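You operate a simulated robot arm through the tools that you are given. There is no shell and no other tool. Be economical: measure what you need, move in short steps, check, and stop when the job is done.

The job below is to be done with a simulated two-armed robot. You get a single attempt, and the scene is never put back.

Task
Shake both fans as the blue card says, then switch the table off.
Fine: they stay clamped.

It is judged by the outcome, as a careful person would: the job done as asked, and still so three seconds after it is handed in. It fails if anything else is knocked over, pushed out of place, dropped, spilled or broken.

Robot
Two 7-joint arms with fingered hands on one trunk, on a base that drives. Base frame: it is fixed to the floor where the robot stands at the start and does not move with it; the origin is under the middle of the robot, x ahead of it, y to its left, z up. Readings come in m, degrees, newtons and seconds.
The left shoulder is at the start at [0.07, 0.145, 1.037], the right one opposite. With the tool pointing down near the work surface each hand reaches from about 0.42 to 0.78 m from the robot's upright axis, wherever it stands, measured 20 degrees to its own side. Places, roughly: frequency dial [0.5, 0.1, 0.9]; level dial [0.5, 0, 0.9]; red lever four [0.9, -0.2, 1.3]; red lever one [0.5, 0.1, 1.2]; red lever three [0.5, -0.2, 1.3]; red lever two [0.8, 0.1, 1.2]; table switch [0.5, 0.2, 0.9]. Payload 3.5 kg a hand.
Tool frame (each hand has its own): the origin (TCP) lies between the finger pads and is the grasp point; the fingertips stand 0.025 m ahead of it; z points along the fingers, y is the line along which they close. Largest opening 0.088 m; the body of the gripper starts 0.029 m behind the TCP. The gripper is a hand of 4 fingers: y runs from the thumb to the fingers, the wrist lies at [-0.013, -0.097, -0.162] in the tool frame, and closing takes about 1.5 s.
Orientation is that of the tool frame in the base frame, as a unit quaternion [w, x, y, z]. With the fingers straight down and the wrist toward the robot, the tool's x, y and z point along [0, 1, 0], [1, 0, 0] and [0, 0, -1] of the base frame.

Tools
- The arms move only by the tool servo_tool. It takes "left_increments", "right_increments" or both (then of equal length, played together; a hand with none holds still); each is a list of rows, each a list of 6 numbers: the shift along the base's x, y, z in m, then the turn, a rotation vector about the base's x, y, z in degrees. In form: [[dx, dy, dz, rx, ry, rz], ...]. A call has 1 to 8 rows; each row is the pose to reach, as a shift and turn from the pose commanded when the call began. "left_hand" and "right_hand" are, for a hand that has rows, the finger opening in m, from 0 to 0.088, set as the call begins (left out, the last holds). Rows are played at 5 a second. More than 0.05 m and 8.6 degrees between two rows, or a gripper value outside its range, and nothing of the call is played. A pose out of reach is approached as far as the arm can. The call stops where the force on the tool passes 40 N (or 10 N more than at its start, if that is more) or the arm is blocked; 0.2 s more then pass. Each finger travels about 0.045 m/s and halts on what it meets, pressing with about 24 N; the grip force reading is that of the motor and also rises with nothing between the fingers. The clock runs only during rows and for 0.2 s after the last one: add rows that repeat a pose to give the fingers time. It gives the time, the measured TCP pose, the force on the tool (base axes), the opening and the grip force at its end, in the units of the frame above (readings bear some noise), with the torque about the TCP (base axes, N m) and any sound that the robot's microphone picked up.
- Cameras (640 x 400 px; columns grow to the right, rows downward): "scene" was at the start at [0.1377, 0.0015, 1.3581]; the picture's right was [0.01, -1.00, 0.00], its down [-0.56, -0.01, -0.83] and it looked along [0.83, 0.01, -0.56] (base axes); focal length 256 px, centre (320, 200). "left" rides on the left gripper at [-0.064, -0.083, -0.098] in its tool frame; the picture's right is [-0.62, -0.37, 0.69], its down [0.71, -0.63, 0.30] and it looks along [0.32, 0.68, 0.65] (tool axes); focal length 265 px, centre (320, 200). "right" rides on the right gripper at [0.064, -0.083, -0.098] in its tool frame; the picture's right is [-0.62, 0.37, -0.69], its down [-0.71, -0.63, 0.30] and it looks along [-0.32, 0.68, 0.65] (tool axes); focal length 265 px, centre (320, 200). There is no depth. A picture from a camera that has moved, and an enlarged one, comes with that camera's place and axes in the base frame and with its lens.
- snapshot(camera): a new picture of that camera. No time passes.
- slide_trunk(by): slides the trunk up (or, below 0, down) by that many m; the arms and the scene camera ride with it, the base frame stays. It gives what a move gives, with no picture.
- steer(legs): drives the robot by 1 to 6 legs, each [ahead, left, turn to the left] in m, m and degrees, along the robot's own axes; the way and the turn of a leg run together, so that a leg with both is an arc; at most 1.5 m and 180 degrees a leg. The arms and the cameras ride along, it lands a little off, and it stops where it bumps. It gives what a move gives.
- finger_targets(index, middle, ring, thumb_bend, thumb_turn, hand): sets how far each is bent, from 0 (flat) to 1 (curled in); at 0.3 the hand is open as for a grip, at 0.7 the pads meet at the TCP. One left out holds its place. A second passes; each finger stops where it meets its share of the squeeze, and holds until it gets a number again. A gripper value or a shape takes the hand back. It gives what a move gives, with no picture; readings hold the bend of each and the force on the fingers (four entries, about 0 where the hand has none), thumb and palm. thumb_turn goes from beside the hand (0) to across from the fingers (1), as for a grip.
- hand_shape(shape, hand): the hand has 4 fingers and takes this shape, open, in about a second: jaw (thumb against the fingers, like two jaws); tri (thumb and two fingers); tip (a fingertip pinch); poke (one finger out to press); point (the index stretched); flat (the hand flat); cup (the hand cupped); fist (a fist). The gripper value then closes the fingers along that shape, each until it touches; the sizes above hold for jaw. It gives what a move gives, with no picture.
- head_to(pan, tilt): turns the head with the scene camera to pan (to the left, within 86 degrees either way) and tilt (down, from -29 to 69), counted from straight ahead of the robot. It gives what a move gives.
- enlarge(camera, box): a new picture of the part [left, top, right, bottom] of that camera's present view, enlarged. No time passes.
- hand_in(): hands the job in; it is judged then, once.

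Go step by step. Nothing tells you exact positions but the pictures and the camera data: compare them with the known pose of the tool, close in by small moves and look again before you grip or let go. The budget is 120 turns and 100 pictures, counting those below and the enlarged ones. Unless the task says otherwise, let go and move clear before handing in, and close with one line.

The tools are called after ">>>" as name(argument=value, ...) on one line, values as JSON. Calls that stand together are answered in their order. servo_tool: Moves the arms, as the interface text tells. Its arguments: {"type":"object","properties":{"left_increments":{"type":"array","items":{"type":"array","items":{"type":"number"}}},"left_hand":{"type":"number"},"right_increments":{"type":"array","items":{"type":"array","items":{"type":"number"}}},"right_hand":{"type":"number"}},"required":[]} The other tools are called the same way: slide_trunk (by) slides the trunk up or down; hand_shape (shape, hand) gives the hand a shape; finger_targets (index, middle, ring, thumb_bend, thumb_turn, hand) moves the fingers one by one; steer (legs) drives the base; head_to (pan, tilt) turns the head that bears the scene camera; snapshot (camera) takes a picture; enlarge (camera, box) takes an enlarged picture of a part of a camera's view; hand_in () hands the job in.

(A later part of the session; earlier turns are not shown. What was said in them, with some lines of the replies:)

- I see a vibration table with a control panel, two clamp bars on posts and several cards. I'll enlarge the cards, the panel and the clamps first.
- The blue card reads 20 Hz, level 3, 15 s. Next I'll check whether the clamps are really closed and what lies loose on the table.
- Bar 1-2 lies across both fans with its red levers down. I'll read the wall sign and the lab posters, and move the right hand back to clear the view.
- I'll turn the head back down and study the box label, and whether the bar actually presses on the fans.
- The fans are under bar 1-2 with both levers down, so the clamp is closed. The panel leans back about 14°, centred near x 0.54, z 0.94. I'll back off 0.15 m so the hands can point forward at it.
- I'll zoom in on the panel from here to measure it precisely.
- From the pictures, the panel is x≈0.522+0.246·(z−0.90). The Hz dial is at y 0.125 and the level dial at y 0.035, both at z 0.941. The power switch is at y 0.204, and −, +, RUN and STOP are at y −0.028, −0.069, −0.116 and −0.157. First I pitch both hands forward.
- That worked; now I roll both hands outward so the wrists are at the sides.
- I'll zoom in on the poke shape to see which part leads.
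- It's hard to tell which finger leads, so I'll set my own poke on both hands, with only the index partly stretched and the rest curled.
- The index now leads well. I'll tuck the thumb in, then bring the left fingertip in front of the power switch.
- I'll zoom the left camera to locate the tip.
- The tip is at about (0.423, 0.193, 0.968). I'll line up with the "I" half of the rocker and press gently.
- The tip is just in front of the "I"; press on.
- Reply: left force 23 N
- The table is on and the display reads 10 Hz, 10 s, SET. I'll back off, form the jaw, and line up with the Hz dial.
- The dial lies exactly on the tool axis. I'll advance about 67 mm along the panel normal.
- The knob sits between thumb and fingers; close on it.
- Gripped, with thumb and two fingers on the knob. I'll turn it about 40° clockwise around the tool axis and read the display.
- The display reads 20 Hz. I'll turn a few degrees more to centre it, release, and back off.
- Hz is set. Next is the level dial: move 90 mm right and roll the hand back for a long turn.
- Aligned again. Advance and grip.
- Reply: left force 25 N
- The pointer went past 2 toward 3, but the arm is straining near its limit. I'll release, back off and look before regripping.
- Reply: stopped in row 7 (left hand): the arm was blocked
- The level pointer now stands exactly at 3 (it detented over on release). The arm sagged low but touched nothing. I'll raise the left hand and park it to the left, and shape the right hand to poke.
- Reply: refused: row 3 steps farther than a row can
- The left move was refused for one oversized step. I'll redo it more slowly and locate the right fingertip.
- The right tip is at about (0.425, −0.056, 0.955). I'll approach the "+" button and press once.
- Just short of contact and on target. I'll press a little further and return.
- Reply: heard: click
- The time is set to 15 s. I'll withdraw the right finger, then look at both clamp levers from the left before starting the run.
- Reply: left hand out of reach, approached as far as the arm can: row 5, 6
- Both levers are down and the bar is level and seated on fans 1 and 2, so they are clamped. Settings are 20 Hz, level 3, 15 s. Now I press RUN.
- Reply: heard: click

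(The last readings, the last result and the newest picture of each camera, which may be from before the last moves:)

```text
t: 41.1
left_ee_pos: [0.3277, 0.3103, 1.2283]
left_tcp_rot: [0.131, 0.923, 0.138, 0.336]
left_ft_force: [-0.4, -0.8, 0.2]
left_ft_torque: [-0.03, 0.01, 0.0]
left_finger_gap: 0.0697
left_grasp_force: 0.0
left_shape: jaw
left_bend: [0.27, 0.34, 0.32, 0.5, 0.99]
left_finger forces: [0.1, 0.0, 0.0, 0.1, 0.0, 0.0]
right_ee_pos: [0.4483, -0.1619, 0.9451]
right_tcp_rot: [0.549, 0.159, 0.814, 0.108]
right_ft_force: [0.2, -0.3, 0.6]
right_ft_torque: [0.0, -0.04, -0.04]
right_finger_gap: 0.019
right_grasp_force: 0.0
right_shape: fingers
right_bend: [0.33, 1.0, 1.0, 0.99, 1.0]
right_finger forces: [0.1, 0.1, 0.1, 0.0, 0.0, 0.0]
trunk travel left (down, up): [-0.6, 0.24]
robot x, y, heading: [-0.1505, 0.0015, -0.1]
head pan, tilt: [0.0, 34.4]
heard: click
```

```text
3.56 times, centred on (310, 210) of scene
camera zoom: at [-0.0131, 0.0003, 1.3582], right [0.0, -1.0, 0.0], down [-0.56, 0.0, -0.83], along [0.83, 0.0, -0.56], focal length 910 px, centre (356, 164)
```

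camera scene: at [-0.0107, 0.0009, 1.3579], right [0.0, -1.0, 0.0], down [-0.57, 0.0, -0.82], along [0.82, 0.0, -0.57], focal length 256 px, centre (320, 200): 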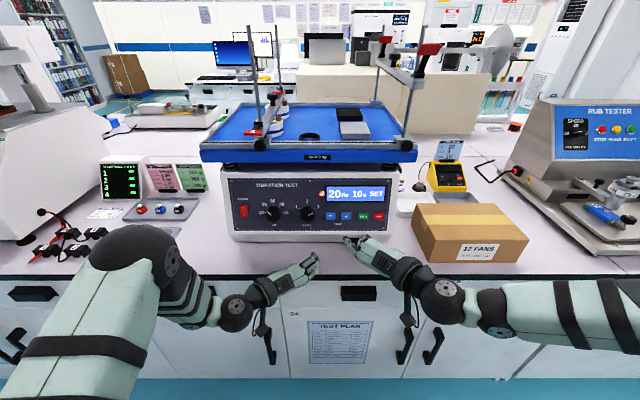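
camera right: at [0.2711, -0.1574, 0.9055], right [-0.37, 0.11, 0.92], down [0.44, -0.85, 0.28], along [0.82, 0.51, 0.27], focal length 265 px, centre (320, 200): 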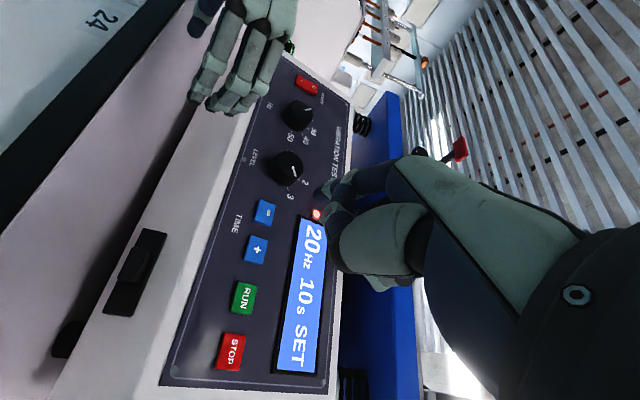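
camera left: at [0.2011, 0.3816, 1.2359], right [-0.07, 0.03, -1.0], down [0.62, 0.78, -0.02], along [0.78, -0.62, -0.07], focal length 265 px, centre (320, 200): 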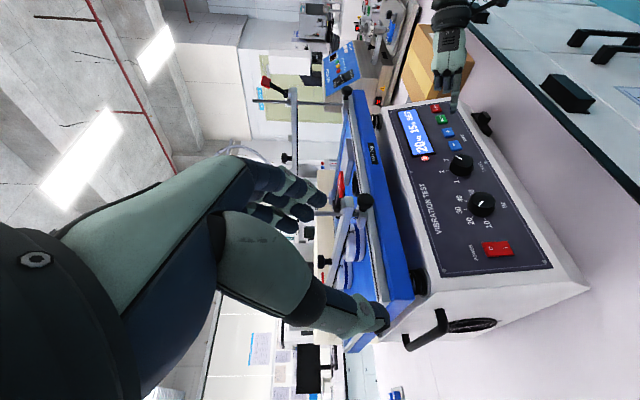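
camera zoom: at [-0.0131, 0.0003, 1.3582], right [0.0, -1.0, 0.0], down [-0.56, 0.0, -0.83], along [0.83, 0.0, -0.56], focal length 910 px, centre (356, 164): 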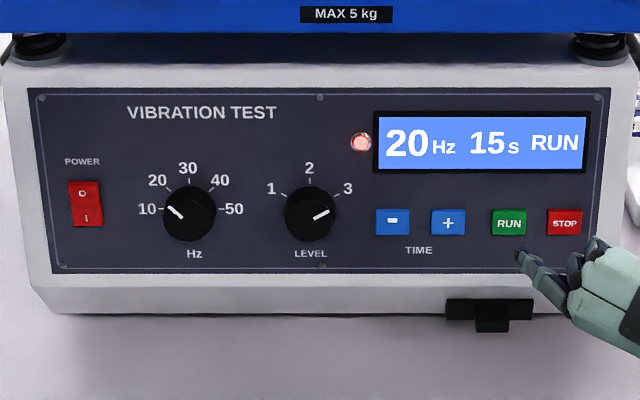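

It's running. Meanwhile I'll make the left hand a poker again and bring it back near the power switch.

>>> finger_targets(hand="left", index=0.4, middle=1, ring=1, thumb_bend=1, thumb_turn=1)

>>> servo_tool(left_increments=[[0, 0, -0.045, 0, -5, 0], [0, 0, -0.09, 0, -10, 0], [0.01, -0.01, -0.13, 0, -15, 0], [0.02, -0.02, -0.17, 0, -20, 0], [0.03, -0.03, -0.21, 0, -25, 0], [0.04, -0.045, -0.24, 0, -25, 0], [0.05, -0.06, -0.26, 0, -25, 0]])

>>> snapshot(camera="left")

>>> enlarge(camera="scene", box=[180, 160, 340, 260])

```text
t: 42.1
left_ee_pos: [0.3278, 0.3089, 1.227]
left_tcp_rot: [0.132, 0.923, 0.137, 0.335]
left_ft_force: [0.1, 0.1, 0.9]
left_ft_torque: [0.02, 0.01, 0.04]
left_finger_gap: 0.0158
left_grasp_force: 0.0
left_shape: fingers
left_bend: [0.37, 1.0, 1.0, 0.95, 1.0]
left_finger forces: [0.0, 0.1, 0.1, 0.1, 0.0, 0.1]
right_ee_pos: [0.4494, -0.1612, 0.9447]
right_tcp_rot: [0.549, 0.16, 0.814, 0.107]
right_ft_force: [0.0, -1.2, -0.3]
right_ft_torque: [0.05, -0.04, -0.03]
right_finger_gap: 0.0188
right_grasp_force: 0.1
right_shape: fingers
right_bend: [0.33, 1.0, 1.0, 0.99, 1.0]
right_finger forces: [0.0, 0.0, 0.0, 0.0, 0.1, 0.1]
trunk travel left (down, up): [-0.6, 0.24]
robot x, y, heading: [-0.1488, -0.0045, -0.1]
head pan, tilt: [0.0, 34.4]
```

```text
t: 43.7
left_ee_pos: [0.379, 0.2482, 0.9649]
left_tcp_rot: [0.157, 0.828, 0.106, 0.528]
left_ft_force: [1.5, -0.4, -0.7]
left_ft_torque: [0.02, 0.02, 0.02]
left_finger_gap: 0.0159
left_grasp_force: 0.1
left_shape: fingers
left_bend: [0.37, 1.0, 1.0, 0.96, 1.0]
left_finger forces: [0.0, 0.0, 0.0, 0.0, 0.0, 0.0]
right_ee_pos: [0.4493, -0.1603, 0.9446]
right_tcp_rot: [0.548, 0.159, 0.814, 0.107]
right_ft_force: [0.0, 0.0, 0.1]
right_ft_torque: [0.04, 0.0, -0.01]
right_finger_gap: 0.0192
right_grasp_force: 0.1
right_shape: fingers
right_bend: [0.33, 1.0, 1.0, 0.99, 1.0]
right_finger forces: [0.1, 0.0, 0.0, 0.0, 0.0, 0.1]
trunk travel left (down, up): [-0.6, 0.24]
robot x, y, heading: [-0.1498, 0.0002, -0.0]
head pan, tilt: [0.0, 34.4]
```

```text
41 pictures are left
camera left: at [0.2608, 0.32, 0.9184], right [0.36, 0.03, -0.93], down [0.57, 0.78, 0.24], along [0.74, -0.62, 0.27], focal length 265 px, centre (320, 200)
```

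left: 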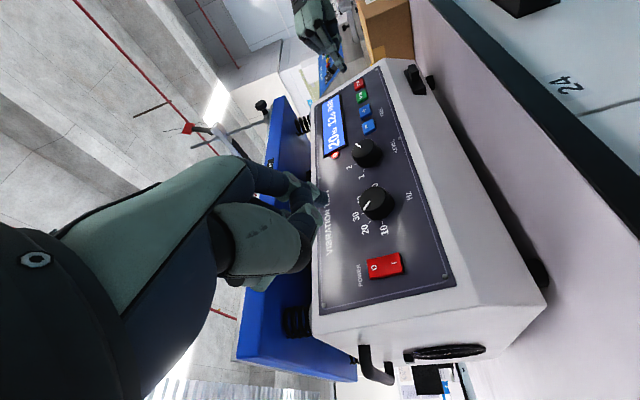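

```text
4.00 times, centred on (260, 210) of scene
camera zoom: at [-0.0109, 0.0003, 1.3579], right [0.0, -1.0, 0.0], down [-0.57, 0.0, -0.82], along [0.82, 0.0, -0.57], focal length 1024 px, centre (560, 160)
```

zoom: 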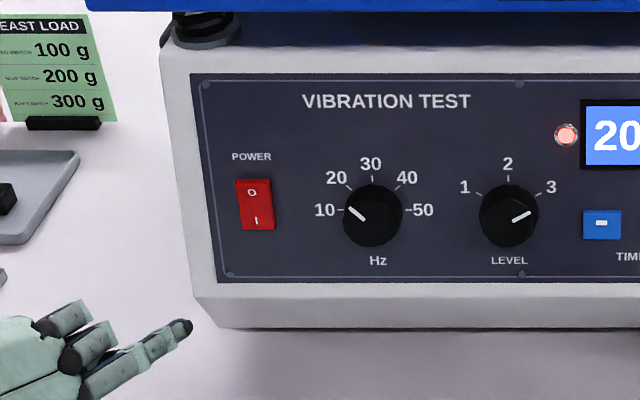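

The countdown shows 12 s. I'll bring the tip near the "O" half and wait the run out.

>>> servo_tool(left_increments=[[0.04, -0.004, 0, 0, 0, 0], [0.08, -0.004, 0, 0, 0, 0], [0.08, -0.004, 0, 0, 0, 0], [0.08, -0.004, 0, 0, 0, 0], [0.08, -0.004, 0, 0, 0, 0], [0.08, -0.004, 0, 0, 0, 0], [0.08, -0.004, 0, 0, 0, 0], [0.08, -0.004, 0, 0, 0, 0]])

>>> snapshot(camera="scene")

>>> servo_tool(left_increments=[[0, 0, 0, 0, 0, 0], [0, 0, 0, 0, 0, 0], [0, 0, 0, 0, 0, 0], [0, 0, 0, 0, 0, 0], [0, 0, 0, 0, 0, 0], [0, 0, 0, 0, 0, 0], [0, 0, 0, 0, 0, 0], [0, 0, 0, 0, 0, 0]])

>>> servo_tool(left_increments=[[0, 0, 0, 0, 0, 0], [0, 0, 0, 0, 0, 0], [0, 0, 0, 0, 0, 0], [0, 0, 0, 0, 0, 0], [0, 0, 0, 0, 0, 0], [0, 0, 0, 0, 0, 0], [0, 0, 0, 0, 0, 0], [0, 0, 0, 0, 0, 0]])

>>> servo_tool(left_increments=[[0, 0, 0, 0, 0, 0], [0, 0, 0, 0, 0, 0], [0, 0, 0, 0, 0, 0], [0, 0, 0, 0, 0, 0], [0, 0, 0, 0, 0, 0], [0, 0, 0, 0, 0, 0], [0, 0, 0, 0, 0, 0], [0, 0, 0, 0, 0, 0]])

>>> servo_tool(left_increments=[[0, 0, 0, 0, 0, 0], [0, 0, 0, 0, 0, 0], [0, 0, 0, 0, 0, 0], [0, 0, 0, 0, 0, 0], [0, 0, 0, 0, 0, 0], [0, 0, 0, 0, 0, 0], [0, 0, 0, 0, 0, 0], [0, 0, 0, 0, 0, 0]])

>>> snapshot(camera="scene")

```text
t: 45.5
left_ee_pos: [0.4584, 0.246, 0.9635]
left_tcp_rot: [0.158, 0.828, 0.106, 0.527]
left_ft_force: [-0.6, 0.7, 0.3]
left_ft_torque: [0.02, 0.0, -0.02]
left_finger_gap: 0.0157
left_grasp_force: 0.0
left_shape: fingers
left_bend: [0.37, 1.0, 1.0, 0.96, 1.0]
left_finger forces: [0.1, 0.1, 0.0, 0.1, 0.1, 0.0]
right_ee_pos: [0.4495, -0.1615, 0.9445]
right_tcp_rot: [0.548, 0.159, 0.814, 0.107]
right_ft_force: [0.0, -1.0, -0.4]
right_ft_torque: [-0.01, 0.0, -0.06]
right_finger_gap: 0.0191
right_grasp_force: 0.0
right_shape: fingers
right_bend: [0.33, 1.0, 1.0, 0.99, 1.0]
right_finger forces: [0.1, 0.1, 0.1, 0.1, 0.0, 0.1]
trunk travel left (down, up): [-0.6, 0.24]
robot x, y, heading: [-0.1503, -0.0025, -0.0]
head pan, tilt: [0.0, 34.4]
```

```text
39 pictures are left
camera scene: at [-0.012, 0.0003, 1.358], right [0.0, -1.0, 0.0], down [-0.57, 0.0, -0.82], along [0.82, 0.0, -0.57], focal length 256 px, centre (320, 200)
```

scene: 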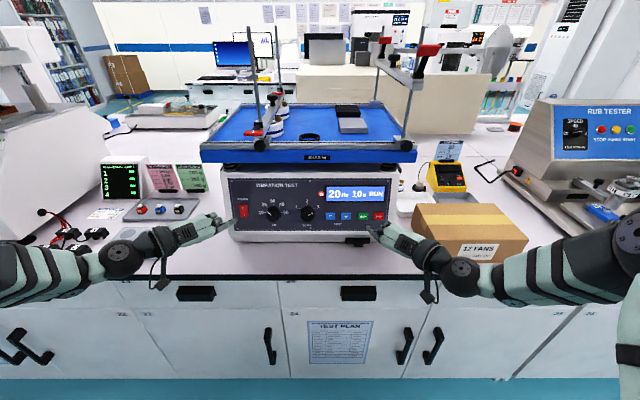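

```text
t: 47.3
left_ee_pos: [0.458, 0.2453, 0.9643]
left_tcp_rot: [0.158, 0.828, 0.106, 0.527]
left_ft_force: [0.1, -0.1, 0.1]
left_ft_torque: [0.02, 0.04, 0.01]
left_finger_gap: 0.0156
left_grasp_force: 0.0
left_shape: fingers
left_bend: [0.37, 1.0, 1.0, 0.96, 1.0]
left_finger forces: [0.0, 0.1, 0.1, 0.0, 0.1, 0.1]
right_ee_pos: [0.4492, -0.1605, 0.945]
right_tcp_rot: [0.549, 0.159, 0.814, 0.106]
right_ft_force: [0.0, -0.1, 0.0]
right_ft_torque: [-0.02, 0.0, 0.02]
right_finger_gap: 0.0192
right_grasp_force: 0.1
right_shape: fingers
right_bend: [0.33, 1.0, 1.0, 0.99, 1.0]
right_finger forces: [0.0, 0.0, 0.0, 0.0, 0.1, 0.1]
trunk travel left (down, up): [-0.6, 0.24]
robot x, y, heading: [-0.1498, 0.0008, 0.1]
head pan, tilt: [0.0, 34.4]
```

```text
t: 49.1
left_ee_pos: [0.4575, 0.2462, 0.965]
left_tcp_rot: [0.158, 0.829, 0.106, 0.527]
left_ft_force: [0.6, 0.3, -0.2]
left_ft_torque: [0.02, -0.01, 0.0]
left_finger_gap: 0.0159
left_grasp_force: 0.0
left_shape: fingers
left_bend: [0.37, 1.0, 1.0, 0.96, 1.0]
left_finger forces: [0.0, 0.0, 0.0, 0.1, 0.0, 0.0]
right_ee_pos: [0.4483, -0.1607, 0.9452]
right_tcp_rot: [0.549, 0.159, 0.814, 0.107]
right_ft_force: [0.4, -0.8, -0.6]
right_ft_torque: [0.0, 0.03, -0.02]
right_finger_gap: 0.0192
right_grasp_force: 0.0
right_shape: fingers
right_bend: [0.33, 1.0, 1.0, 0.99, 1.0]
right_finger forces: [0.0, 0.1, 0.0, 0.1, 0.1, 0.0]
trunk travel left (down, up): [-0.6, 0.24]
robot x, y, heading: [-0.1458, 0.0004, -0.2]
head pan, tilt: [0.0, 34.4]
```

```text
t: 50.9
left_ee_pos: [0.4579, 0.2463, 0.9653]
left_tcp_rot: [0.158, 0.829, 0.106, 0.526]
left_ft_force: [0.7, -0.2, 0.0]
left_ft_torque: [0.01, 0.0, -0.01]
left_finger_gap: 0.0159
left_grasp_force: 0.1
left_shape: fingers
left_bend: [0.37, 1.0, 1.0, 0.96, 1.0]
left_finger forces: [0.0, 0.0, 0.0, 0.0, 0.0, 0.1]
right_ee_pos: [0.4493, -0.1599, 0.9447]
right_tcp_rot: [0.549, 0.159, 0.814, 0.106]
right_ft_force: [0.4, 0.1, -0.8]
right_ft_torque: [0.03, 0.04, 0.02]
right_finger_gap: 0.0191
right_grasp_force: 0.1
right_shape: fingers
right_bend: [0.33, 1.0, 1.0, 0.99, 1.0]
right_finger forces: [0.0, 0.0, 0.0, 0.1, 0.0, 0.0]
trunk travel left (down, up): [-0.6, 0.24]
robot x, y, heading: [-0.1502, 0.0002, -0.2]
head pan, tilt: [0.0, 34.4]
```

```text
t: 52.7
left_ee_pos: [0.4576, 0.2459, 0.9651]
left_tcp_rot: [0.158, 0.828, 0.106, 0.527]
left_ft_force: [0.2, -0.4, -0.1]
left_ft_torque: [0.02, 0.01, 0.03]
left_finger_gap: 0.016
left_grasp_force: 0.0
left_shape: fingers
left_bend: [0.37, 1.0, 1.0, 0.96, 1.0]
left_finger forces: [0.0, 0.1, 0.0, 0.0, 0.1, 0.0]
right_ee_pos: [0.4506, -0.161, 0.9459]
right_tcp_rot: [0.548, 0.159, 0.814, 0.106]
right_ft_force: [0.2, -0.4, -0.5]
right_ft_torque: [-0.04, -0.01, 0.04]
right_finger_gap: 0.0194
right_grasp_force: 0.1
right_shape: fingers
right_bend: [0.33, 1.0, 1.0, 0.99, 1.0]
right_finger forces: [0.0, 0.0, 0.0, 0.0, 0.1, 0.1]
trunk travel left (down, up): [-0.6, 0.24]
robot x, y, heading: [-0.1519, -0.0026, -0.1]
head pan, tilt: [0.0, 34.4]
```

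```text
38 pictures are left
camera scene: at [-0.0119, 0.0003, 1.358], right [0.0, -1.0, 0.0], down [-0.57, 0.0, -0.82], along [0.82, 0.0, -0.57], focal length 256 px, centre (320, 200)
```

scene: 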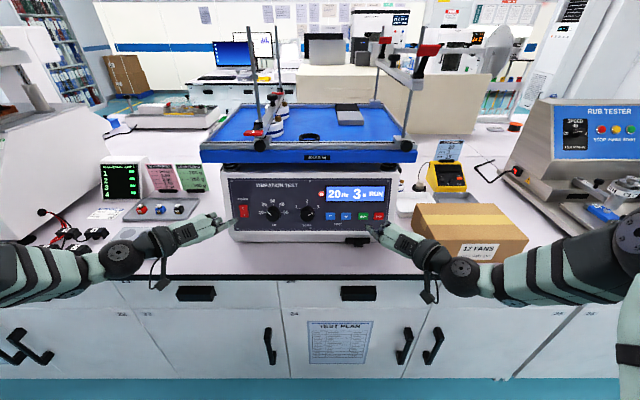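

3 s remain. The loose pads on the table seem to be creeping, so I'll look at them closely while the run finishes.

>>> enlarge(camera="scene", box=[200, 80, 430, 180])

>>> servo_tool(left_increments=[[0, 0, 0, 0, 0, 0], [0, 0, 0, 0, 0, 0], [0, 0, 0, 0, 0, 0], [0, 0, 0, 0, 0, 0], [0, 0, 0, 0, 0, 0], [0, 0, 0, 0, 0, 0], [0, 0, 0, 0, 0, 0], [0, 0, 0, 0, 0, 0]])

>>> servo_tool(left_increments=[[0, 0, 0, 0, 0, 0], [0, 0, 0, 0, 0, 0], [0, 0, 0, 0, 0, 0], [0, 0, 0, 0, 0, 0], [0, 0, 0, 0, 0, 0], [0, 0, 0, 0, 0, 0], [0, 0, 0, 0, 0, 0], [0, 0, 0, 0, 0, 0]])

>>> enlarge(camera="scene", box=[200, 80, 430, 180])

>>> enlarge(camera="scene", box=[220, 165, 400, 255])

```text
2.78 times, centred on (315, 130) of scene
camera zoom: at [-0.0119, 0.0003, 1.358], right [0.0, -1.0, 0.0], down [-0.57, 0.0, -0.82], along [0.82, 0.0, -0.57], focal length 712 px, centre (334, 395)
```

zoom: 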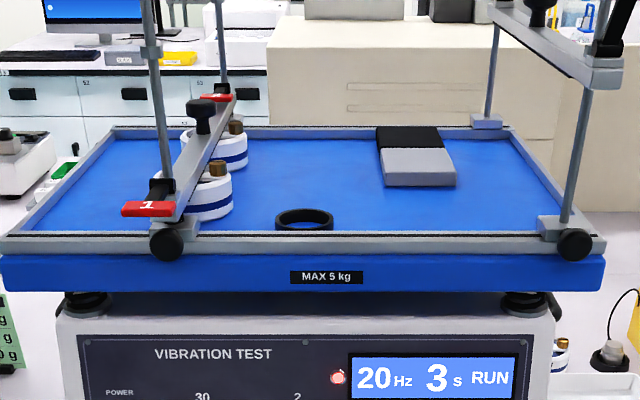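

```text
t: 54.5
left_ee_pos: [0.4571, 0.2454, 0.9639]
left_tcp_rot: [0.158, 0.828, 0.107, 0.527]
left_ft_force: [-0.5, -0.4, 1.0]
left_ft_torque: [0.0, -0.02, 0.01]
left_finger_gap: 0.0159
left_grasp_force: 0.1
left_shape: fingers
left_bend: [0.37, 1.0, 1.0, 0.96, 1.0]
left_finger forces: [0.1, 0.0, 0.0, 0.0, 0.0, 0.0]
right_ee_pos: [0.4497, -0.1601, 0.9452]
right_tcp_rot: [0.549, 0.159, 0.814, 0.107]
right_ft_force: [0.3, -0.1, 0.0]
right_ft_torque: [-0.01, 0.0, 0.0]
right_finger_gap: 0.0193
right_grasp_force: 0.1
right_shape: fingers
right_bend: [0.33, 1.0, 1.0, 0.99, 1.0]
right_finger forces: [0.1, 0.1, 0.0, 0.0, 0.0, 0.0]
trunk travel left (down, up): [-0.6, 0.24]
robot x, y, heading: [-0.1488, 0.0015, -0.1]
head pan, tilt: [0.0, 34.4]
```

```text
t: 56.3
left_ee_pos: [0.4578, 0.2453, 0.965]
left_tcp_rot: [0.157, 0.829, 0.106, 0.527]
left_ft_force: [0.1, -1.0, 0.3]
left_ft_torque: [0.0, 0.05, 0.03]
left_finger_gap: 0.0157
left_grasp_force: 0.1
left_shape: fingers
left_bend: [0.37, 1.0, 1.0, 0.96, 1.0]
left_finger forces: [0.1, 0.0, 0.1, 0.0, 0.0, 0.0]
right_ee_pos: [0.4506, -0.162, 0.9452]
right_tcp_rot: [0.548, 0.159, 0.814, 0.108]
right_ft_force: [-0.6, 0.9, 1.4]
right_ft_torque: [-0.03, 0.03, -0.01]
right_finger_gap: 0.0191
right_grasp_force: 0.1
right_shape: fingers
right_bend: [0.33, 1.0, 1.0, 0.99, 1.0]
right_finger forces: [0.1, 0.0, 0.1, 0.0, 0.1, 0.0]
trunk travel left (down, up): [-0.6, 0.24]
robot x, y, heading: [-0.1505, -0.0041, -0.2]
head pan, tilt: [0.0, 34.4]
```

```text
2.78 times, centred on (315, 130) of scene
camera zoom: at [-0.0119, 0.0003, 1.358], right [0.0, -1.0, 0.0], down [-0.57, 0.0, -0.82], along [0.82, 0.0, -0.57], focal length 712 px, centre (334, 395)
```

zoom: 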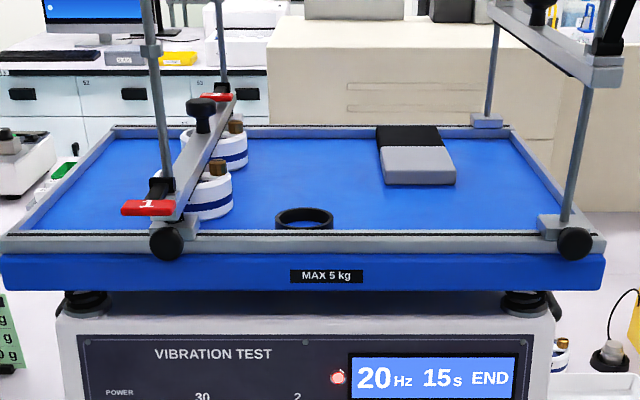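

```text
3.56 times, centred on (310, 210) of scene
camera zoom: at [-0.0119, 0.0003, 1.358], right [0.0, -1.0, 0.0], down [-0.57, 0.0, -0.82], along [0.82, 0.0, -0.57], focal length 910 px, centre (356, 164)
```

zoom: 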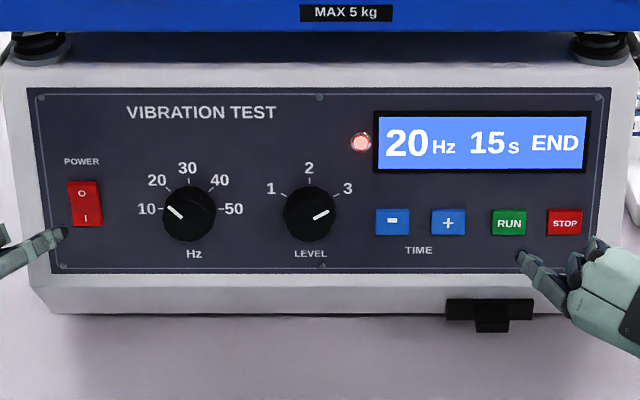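

The run ended with END on the display, and the fans held in place under the bar. Now I press the "O" half of the power switch.

>>> servo_tool(left_increments=[[0.025, -0.002, -0.002, 0, 0, 0], [0.038, -0.002, -0.003, 0, 0, 0], [0.045, -0.002, -0.004, 0, 0, 0], [0.051, -0.002, -0.004, 0, 0, 0], [0.057, -0.002, -0.005, 0, 0, 0], [0.062, -0.002, -0.006, 0, 0, 0]])

>>> enlarge(camera="scene", box=[220, 165, 400, 255])

```text
t: 57.7
left_ee_pos: [0.5159, 0.2466, 0.9607]
left_tcp_rot: [0.158, 0.827, 0.106, 0.528]
left_ft_force: [-12.7, 3.0, 1.9]
left_ft_torque: [-0.14, -0.07, -0.55]
left_finger_gap: 0.0166
left_grasp_force: 6.5
left_shape: fingers
left_bend: [0.36, 1.0, 1.0, 0.96, 1.0]
left_finger forces: [12.9, 0.0, 0.0, 0.0, 0.0, 0.0]
right_ee_pos: [0.4466, -0.1607, 0.9468]
right_tcp_rot: [0.55, 0.158, 0.813, 0.108]
right_ft_force: [-0.2, -0.1, 0.3]
right_ft_torque: [0.0, -0.02, 0.02]
right_finger_gap: 0.0192
right_grasp_force: 0.0
right_shape: fingers
right_bend: [0.33, 1.0, 1.0, 0.99, 1.0]
right_finger forces: [0.0, 0.1, 0.0, 0.0, 0.0, 0.0]
trunk travel left (down, up): [-0.6, 0.24]
robot x, y, heading: [-0.1497, 0.0006, 0.1]
head pan, tilt: [0.0, 34.4]
```

```text
3.56 times, centred on (310, 210) of scene
camera zoom: at [-0.0155, 0.001, 1.3585], right [0.0, -1.0, 0.0], down [-0.56, 0.0, -0.83], along [0.83, 0.0, -0.56], focal length 910 px, centre (356, 164)
```

zoom: 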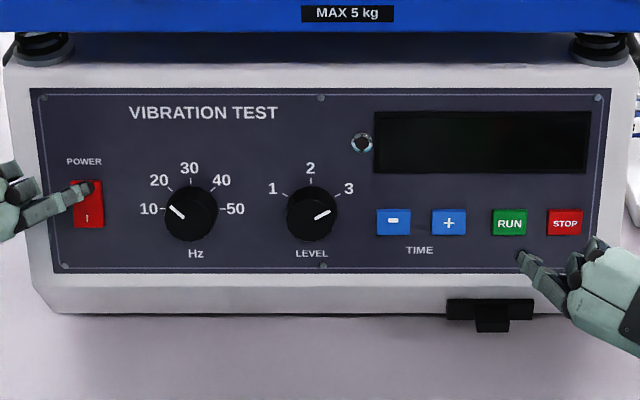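

The display and lamp are out, so the table is off. I'll withdraw both hands and check the scene one last time.

>>> servo_tool(left_increments=[[-0.03, 0, 0.005, 0, 0, 0], [-0.07, 0.01, 0.01, 0, 0, 0], [-0.11, 0.03, 0.02, 0, 0, 0], [-0.14, 0.05, 0.03, 0, 0, 0]], right_increments=[[-0.03, 0, 0.005, 0, 0, 0], [-0.06, 0, 0.01, 0, 0, 0], [-0.09, -0.01, 0.02, 0, 0, 0], [-0.12, -0.02, 0.03, 0, 0, 0]])

>>> snapshot(camera="scene")

>>> enlarge(camera="scene", box=[200, 80, 430, 255])

```text
t: 58.7
left_ee_pos: [0.3782, 0.2953, 0.9926]
left_tcp_rot: [0.159, 0.827, 0.106, 0.529]
left_ft_force: [-0.3, -0.2, 0.2]
left_ft_torque: [-0.03, 0.03, 0.02]
left_finger_gap: 0.0164
left_grasp_force: 0.2
left_shape: fingers
left_bend: [0.36, 1.0, 1.0, 0.96, 1.0]
left_finger forces: [0.1, 0.0, 0.0, 0.0, 0.1, 0.1]
right_ee_pos: [0.3272, -0.1825, 0.9763]
right_tcp_rot: [0.55, 0.159, 0.813, 0.108]
right_ft_force: [-0.4, 0.0, -0.4]
right_ft_torque: [0.01, 0.05, 0.03]
right_finger_gap: 0.0188
right_grasp_force: 0.1
right_shape: fingers
right_bend: [0.33, 1.0, 1.0, 0.99, 1.0]
right_finger forces: [0.0, 0.2, 0.0, 0.0, 0.0, 0.0]
trunk travel left (down, up): [-0.6, 0.24]
robot x, y, heading: [-0.1485, -0.0015, -0.4]
head pan, tilt: [0.0, 34.4]
```

```text
33 pictures are left
camera scene: at [-0.0156, -0.0001, 1.3584], right [0.0, -1.0, 0.0], down [-0.56, 0.0, -0.83], along [0.83, 0.0, -0.56], focal length 256 px, centre (320, 200)
```

scene: 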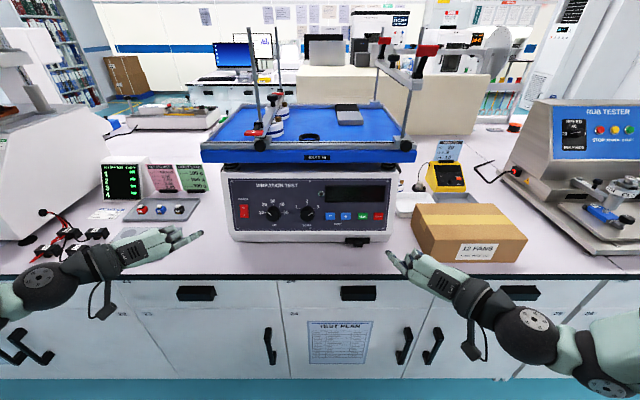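

```text
2.29 times, centred on (315, 168) of scene
camera zoom: at [-0.0156, -0.0001, 1.3584], right [0.0, -1.0, 0.0], down [-0.56, 0.0, -0.83], along [0.83, 0.0, -0.56], focal length 585 px, centre (331, 274)
```

zoom: 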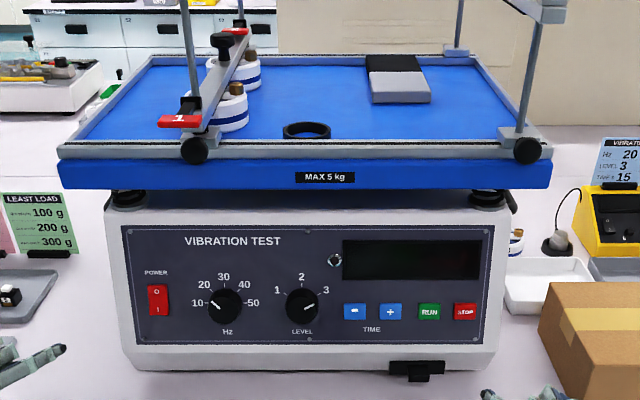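

The table is off, the fans are still clamped, both hands are clear and nothing has fallen. I'm handing in.

>>> hand_in()

```text
The job is handed in.
```

Both fans were shaken at 20 Hz, level 3 for 15 s as the blue card says; the table is switched off and the fans are still clamped, though the shaking moved the loose grey and black pads a little on the table.
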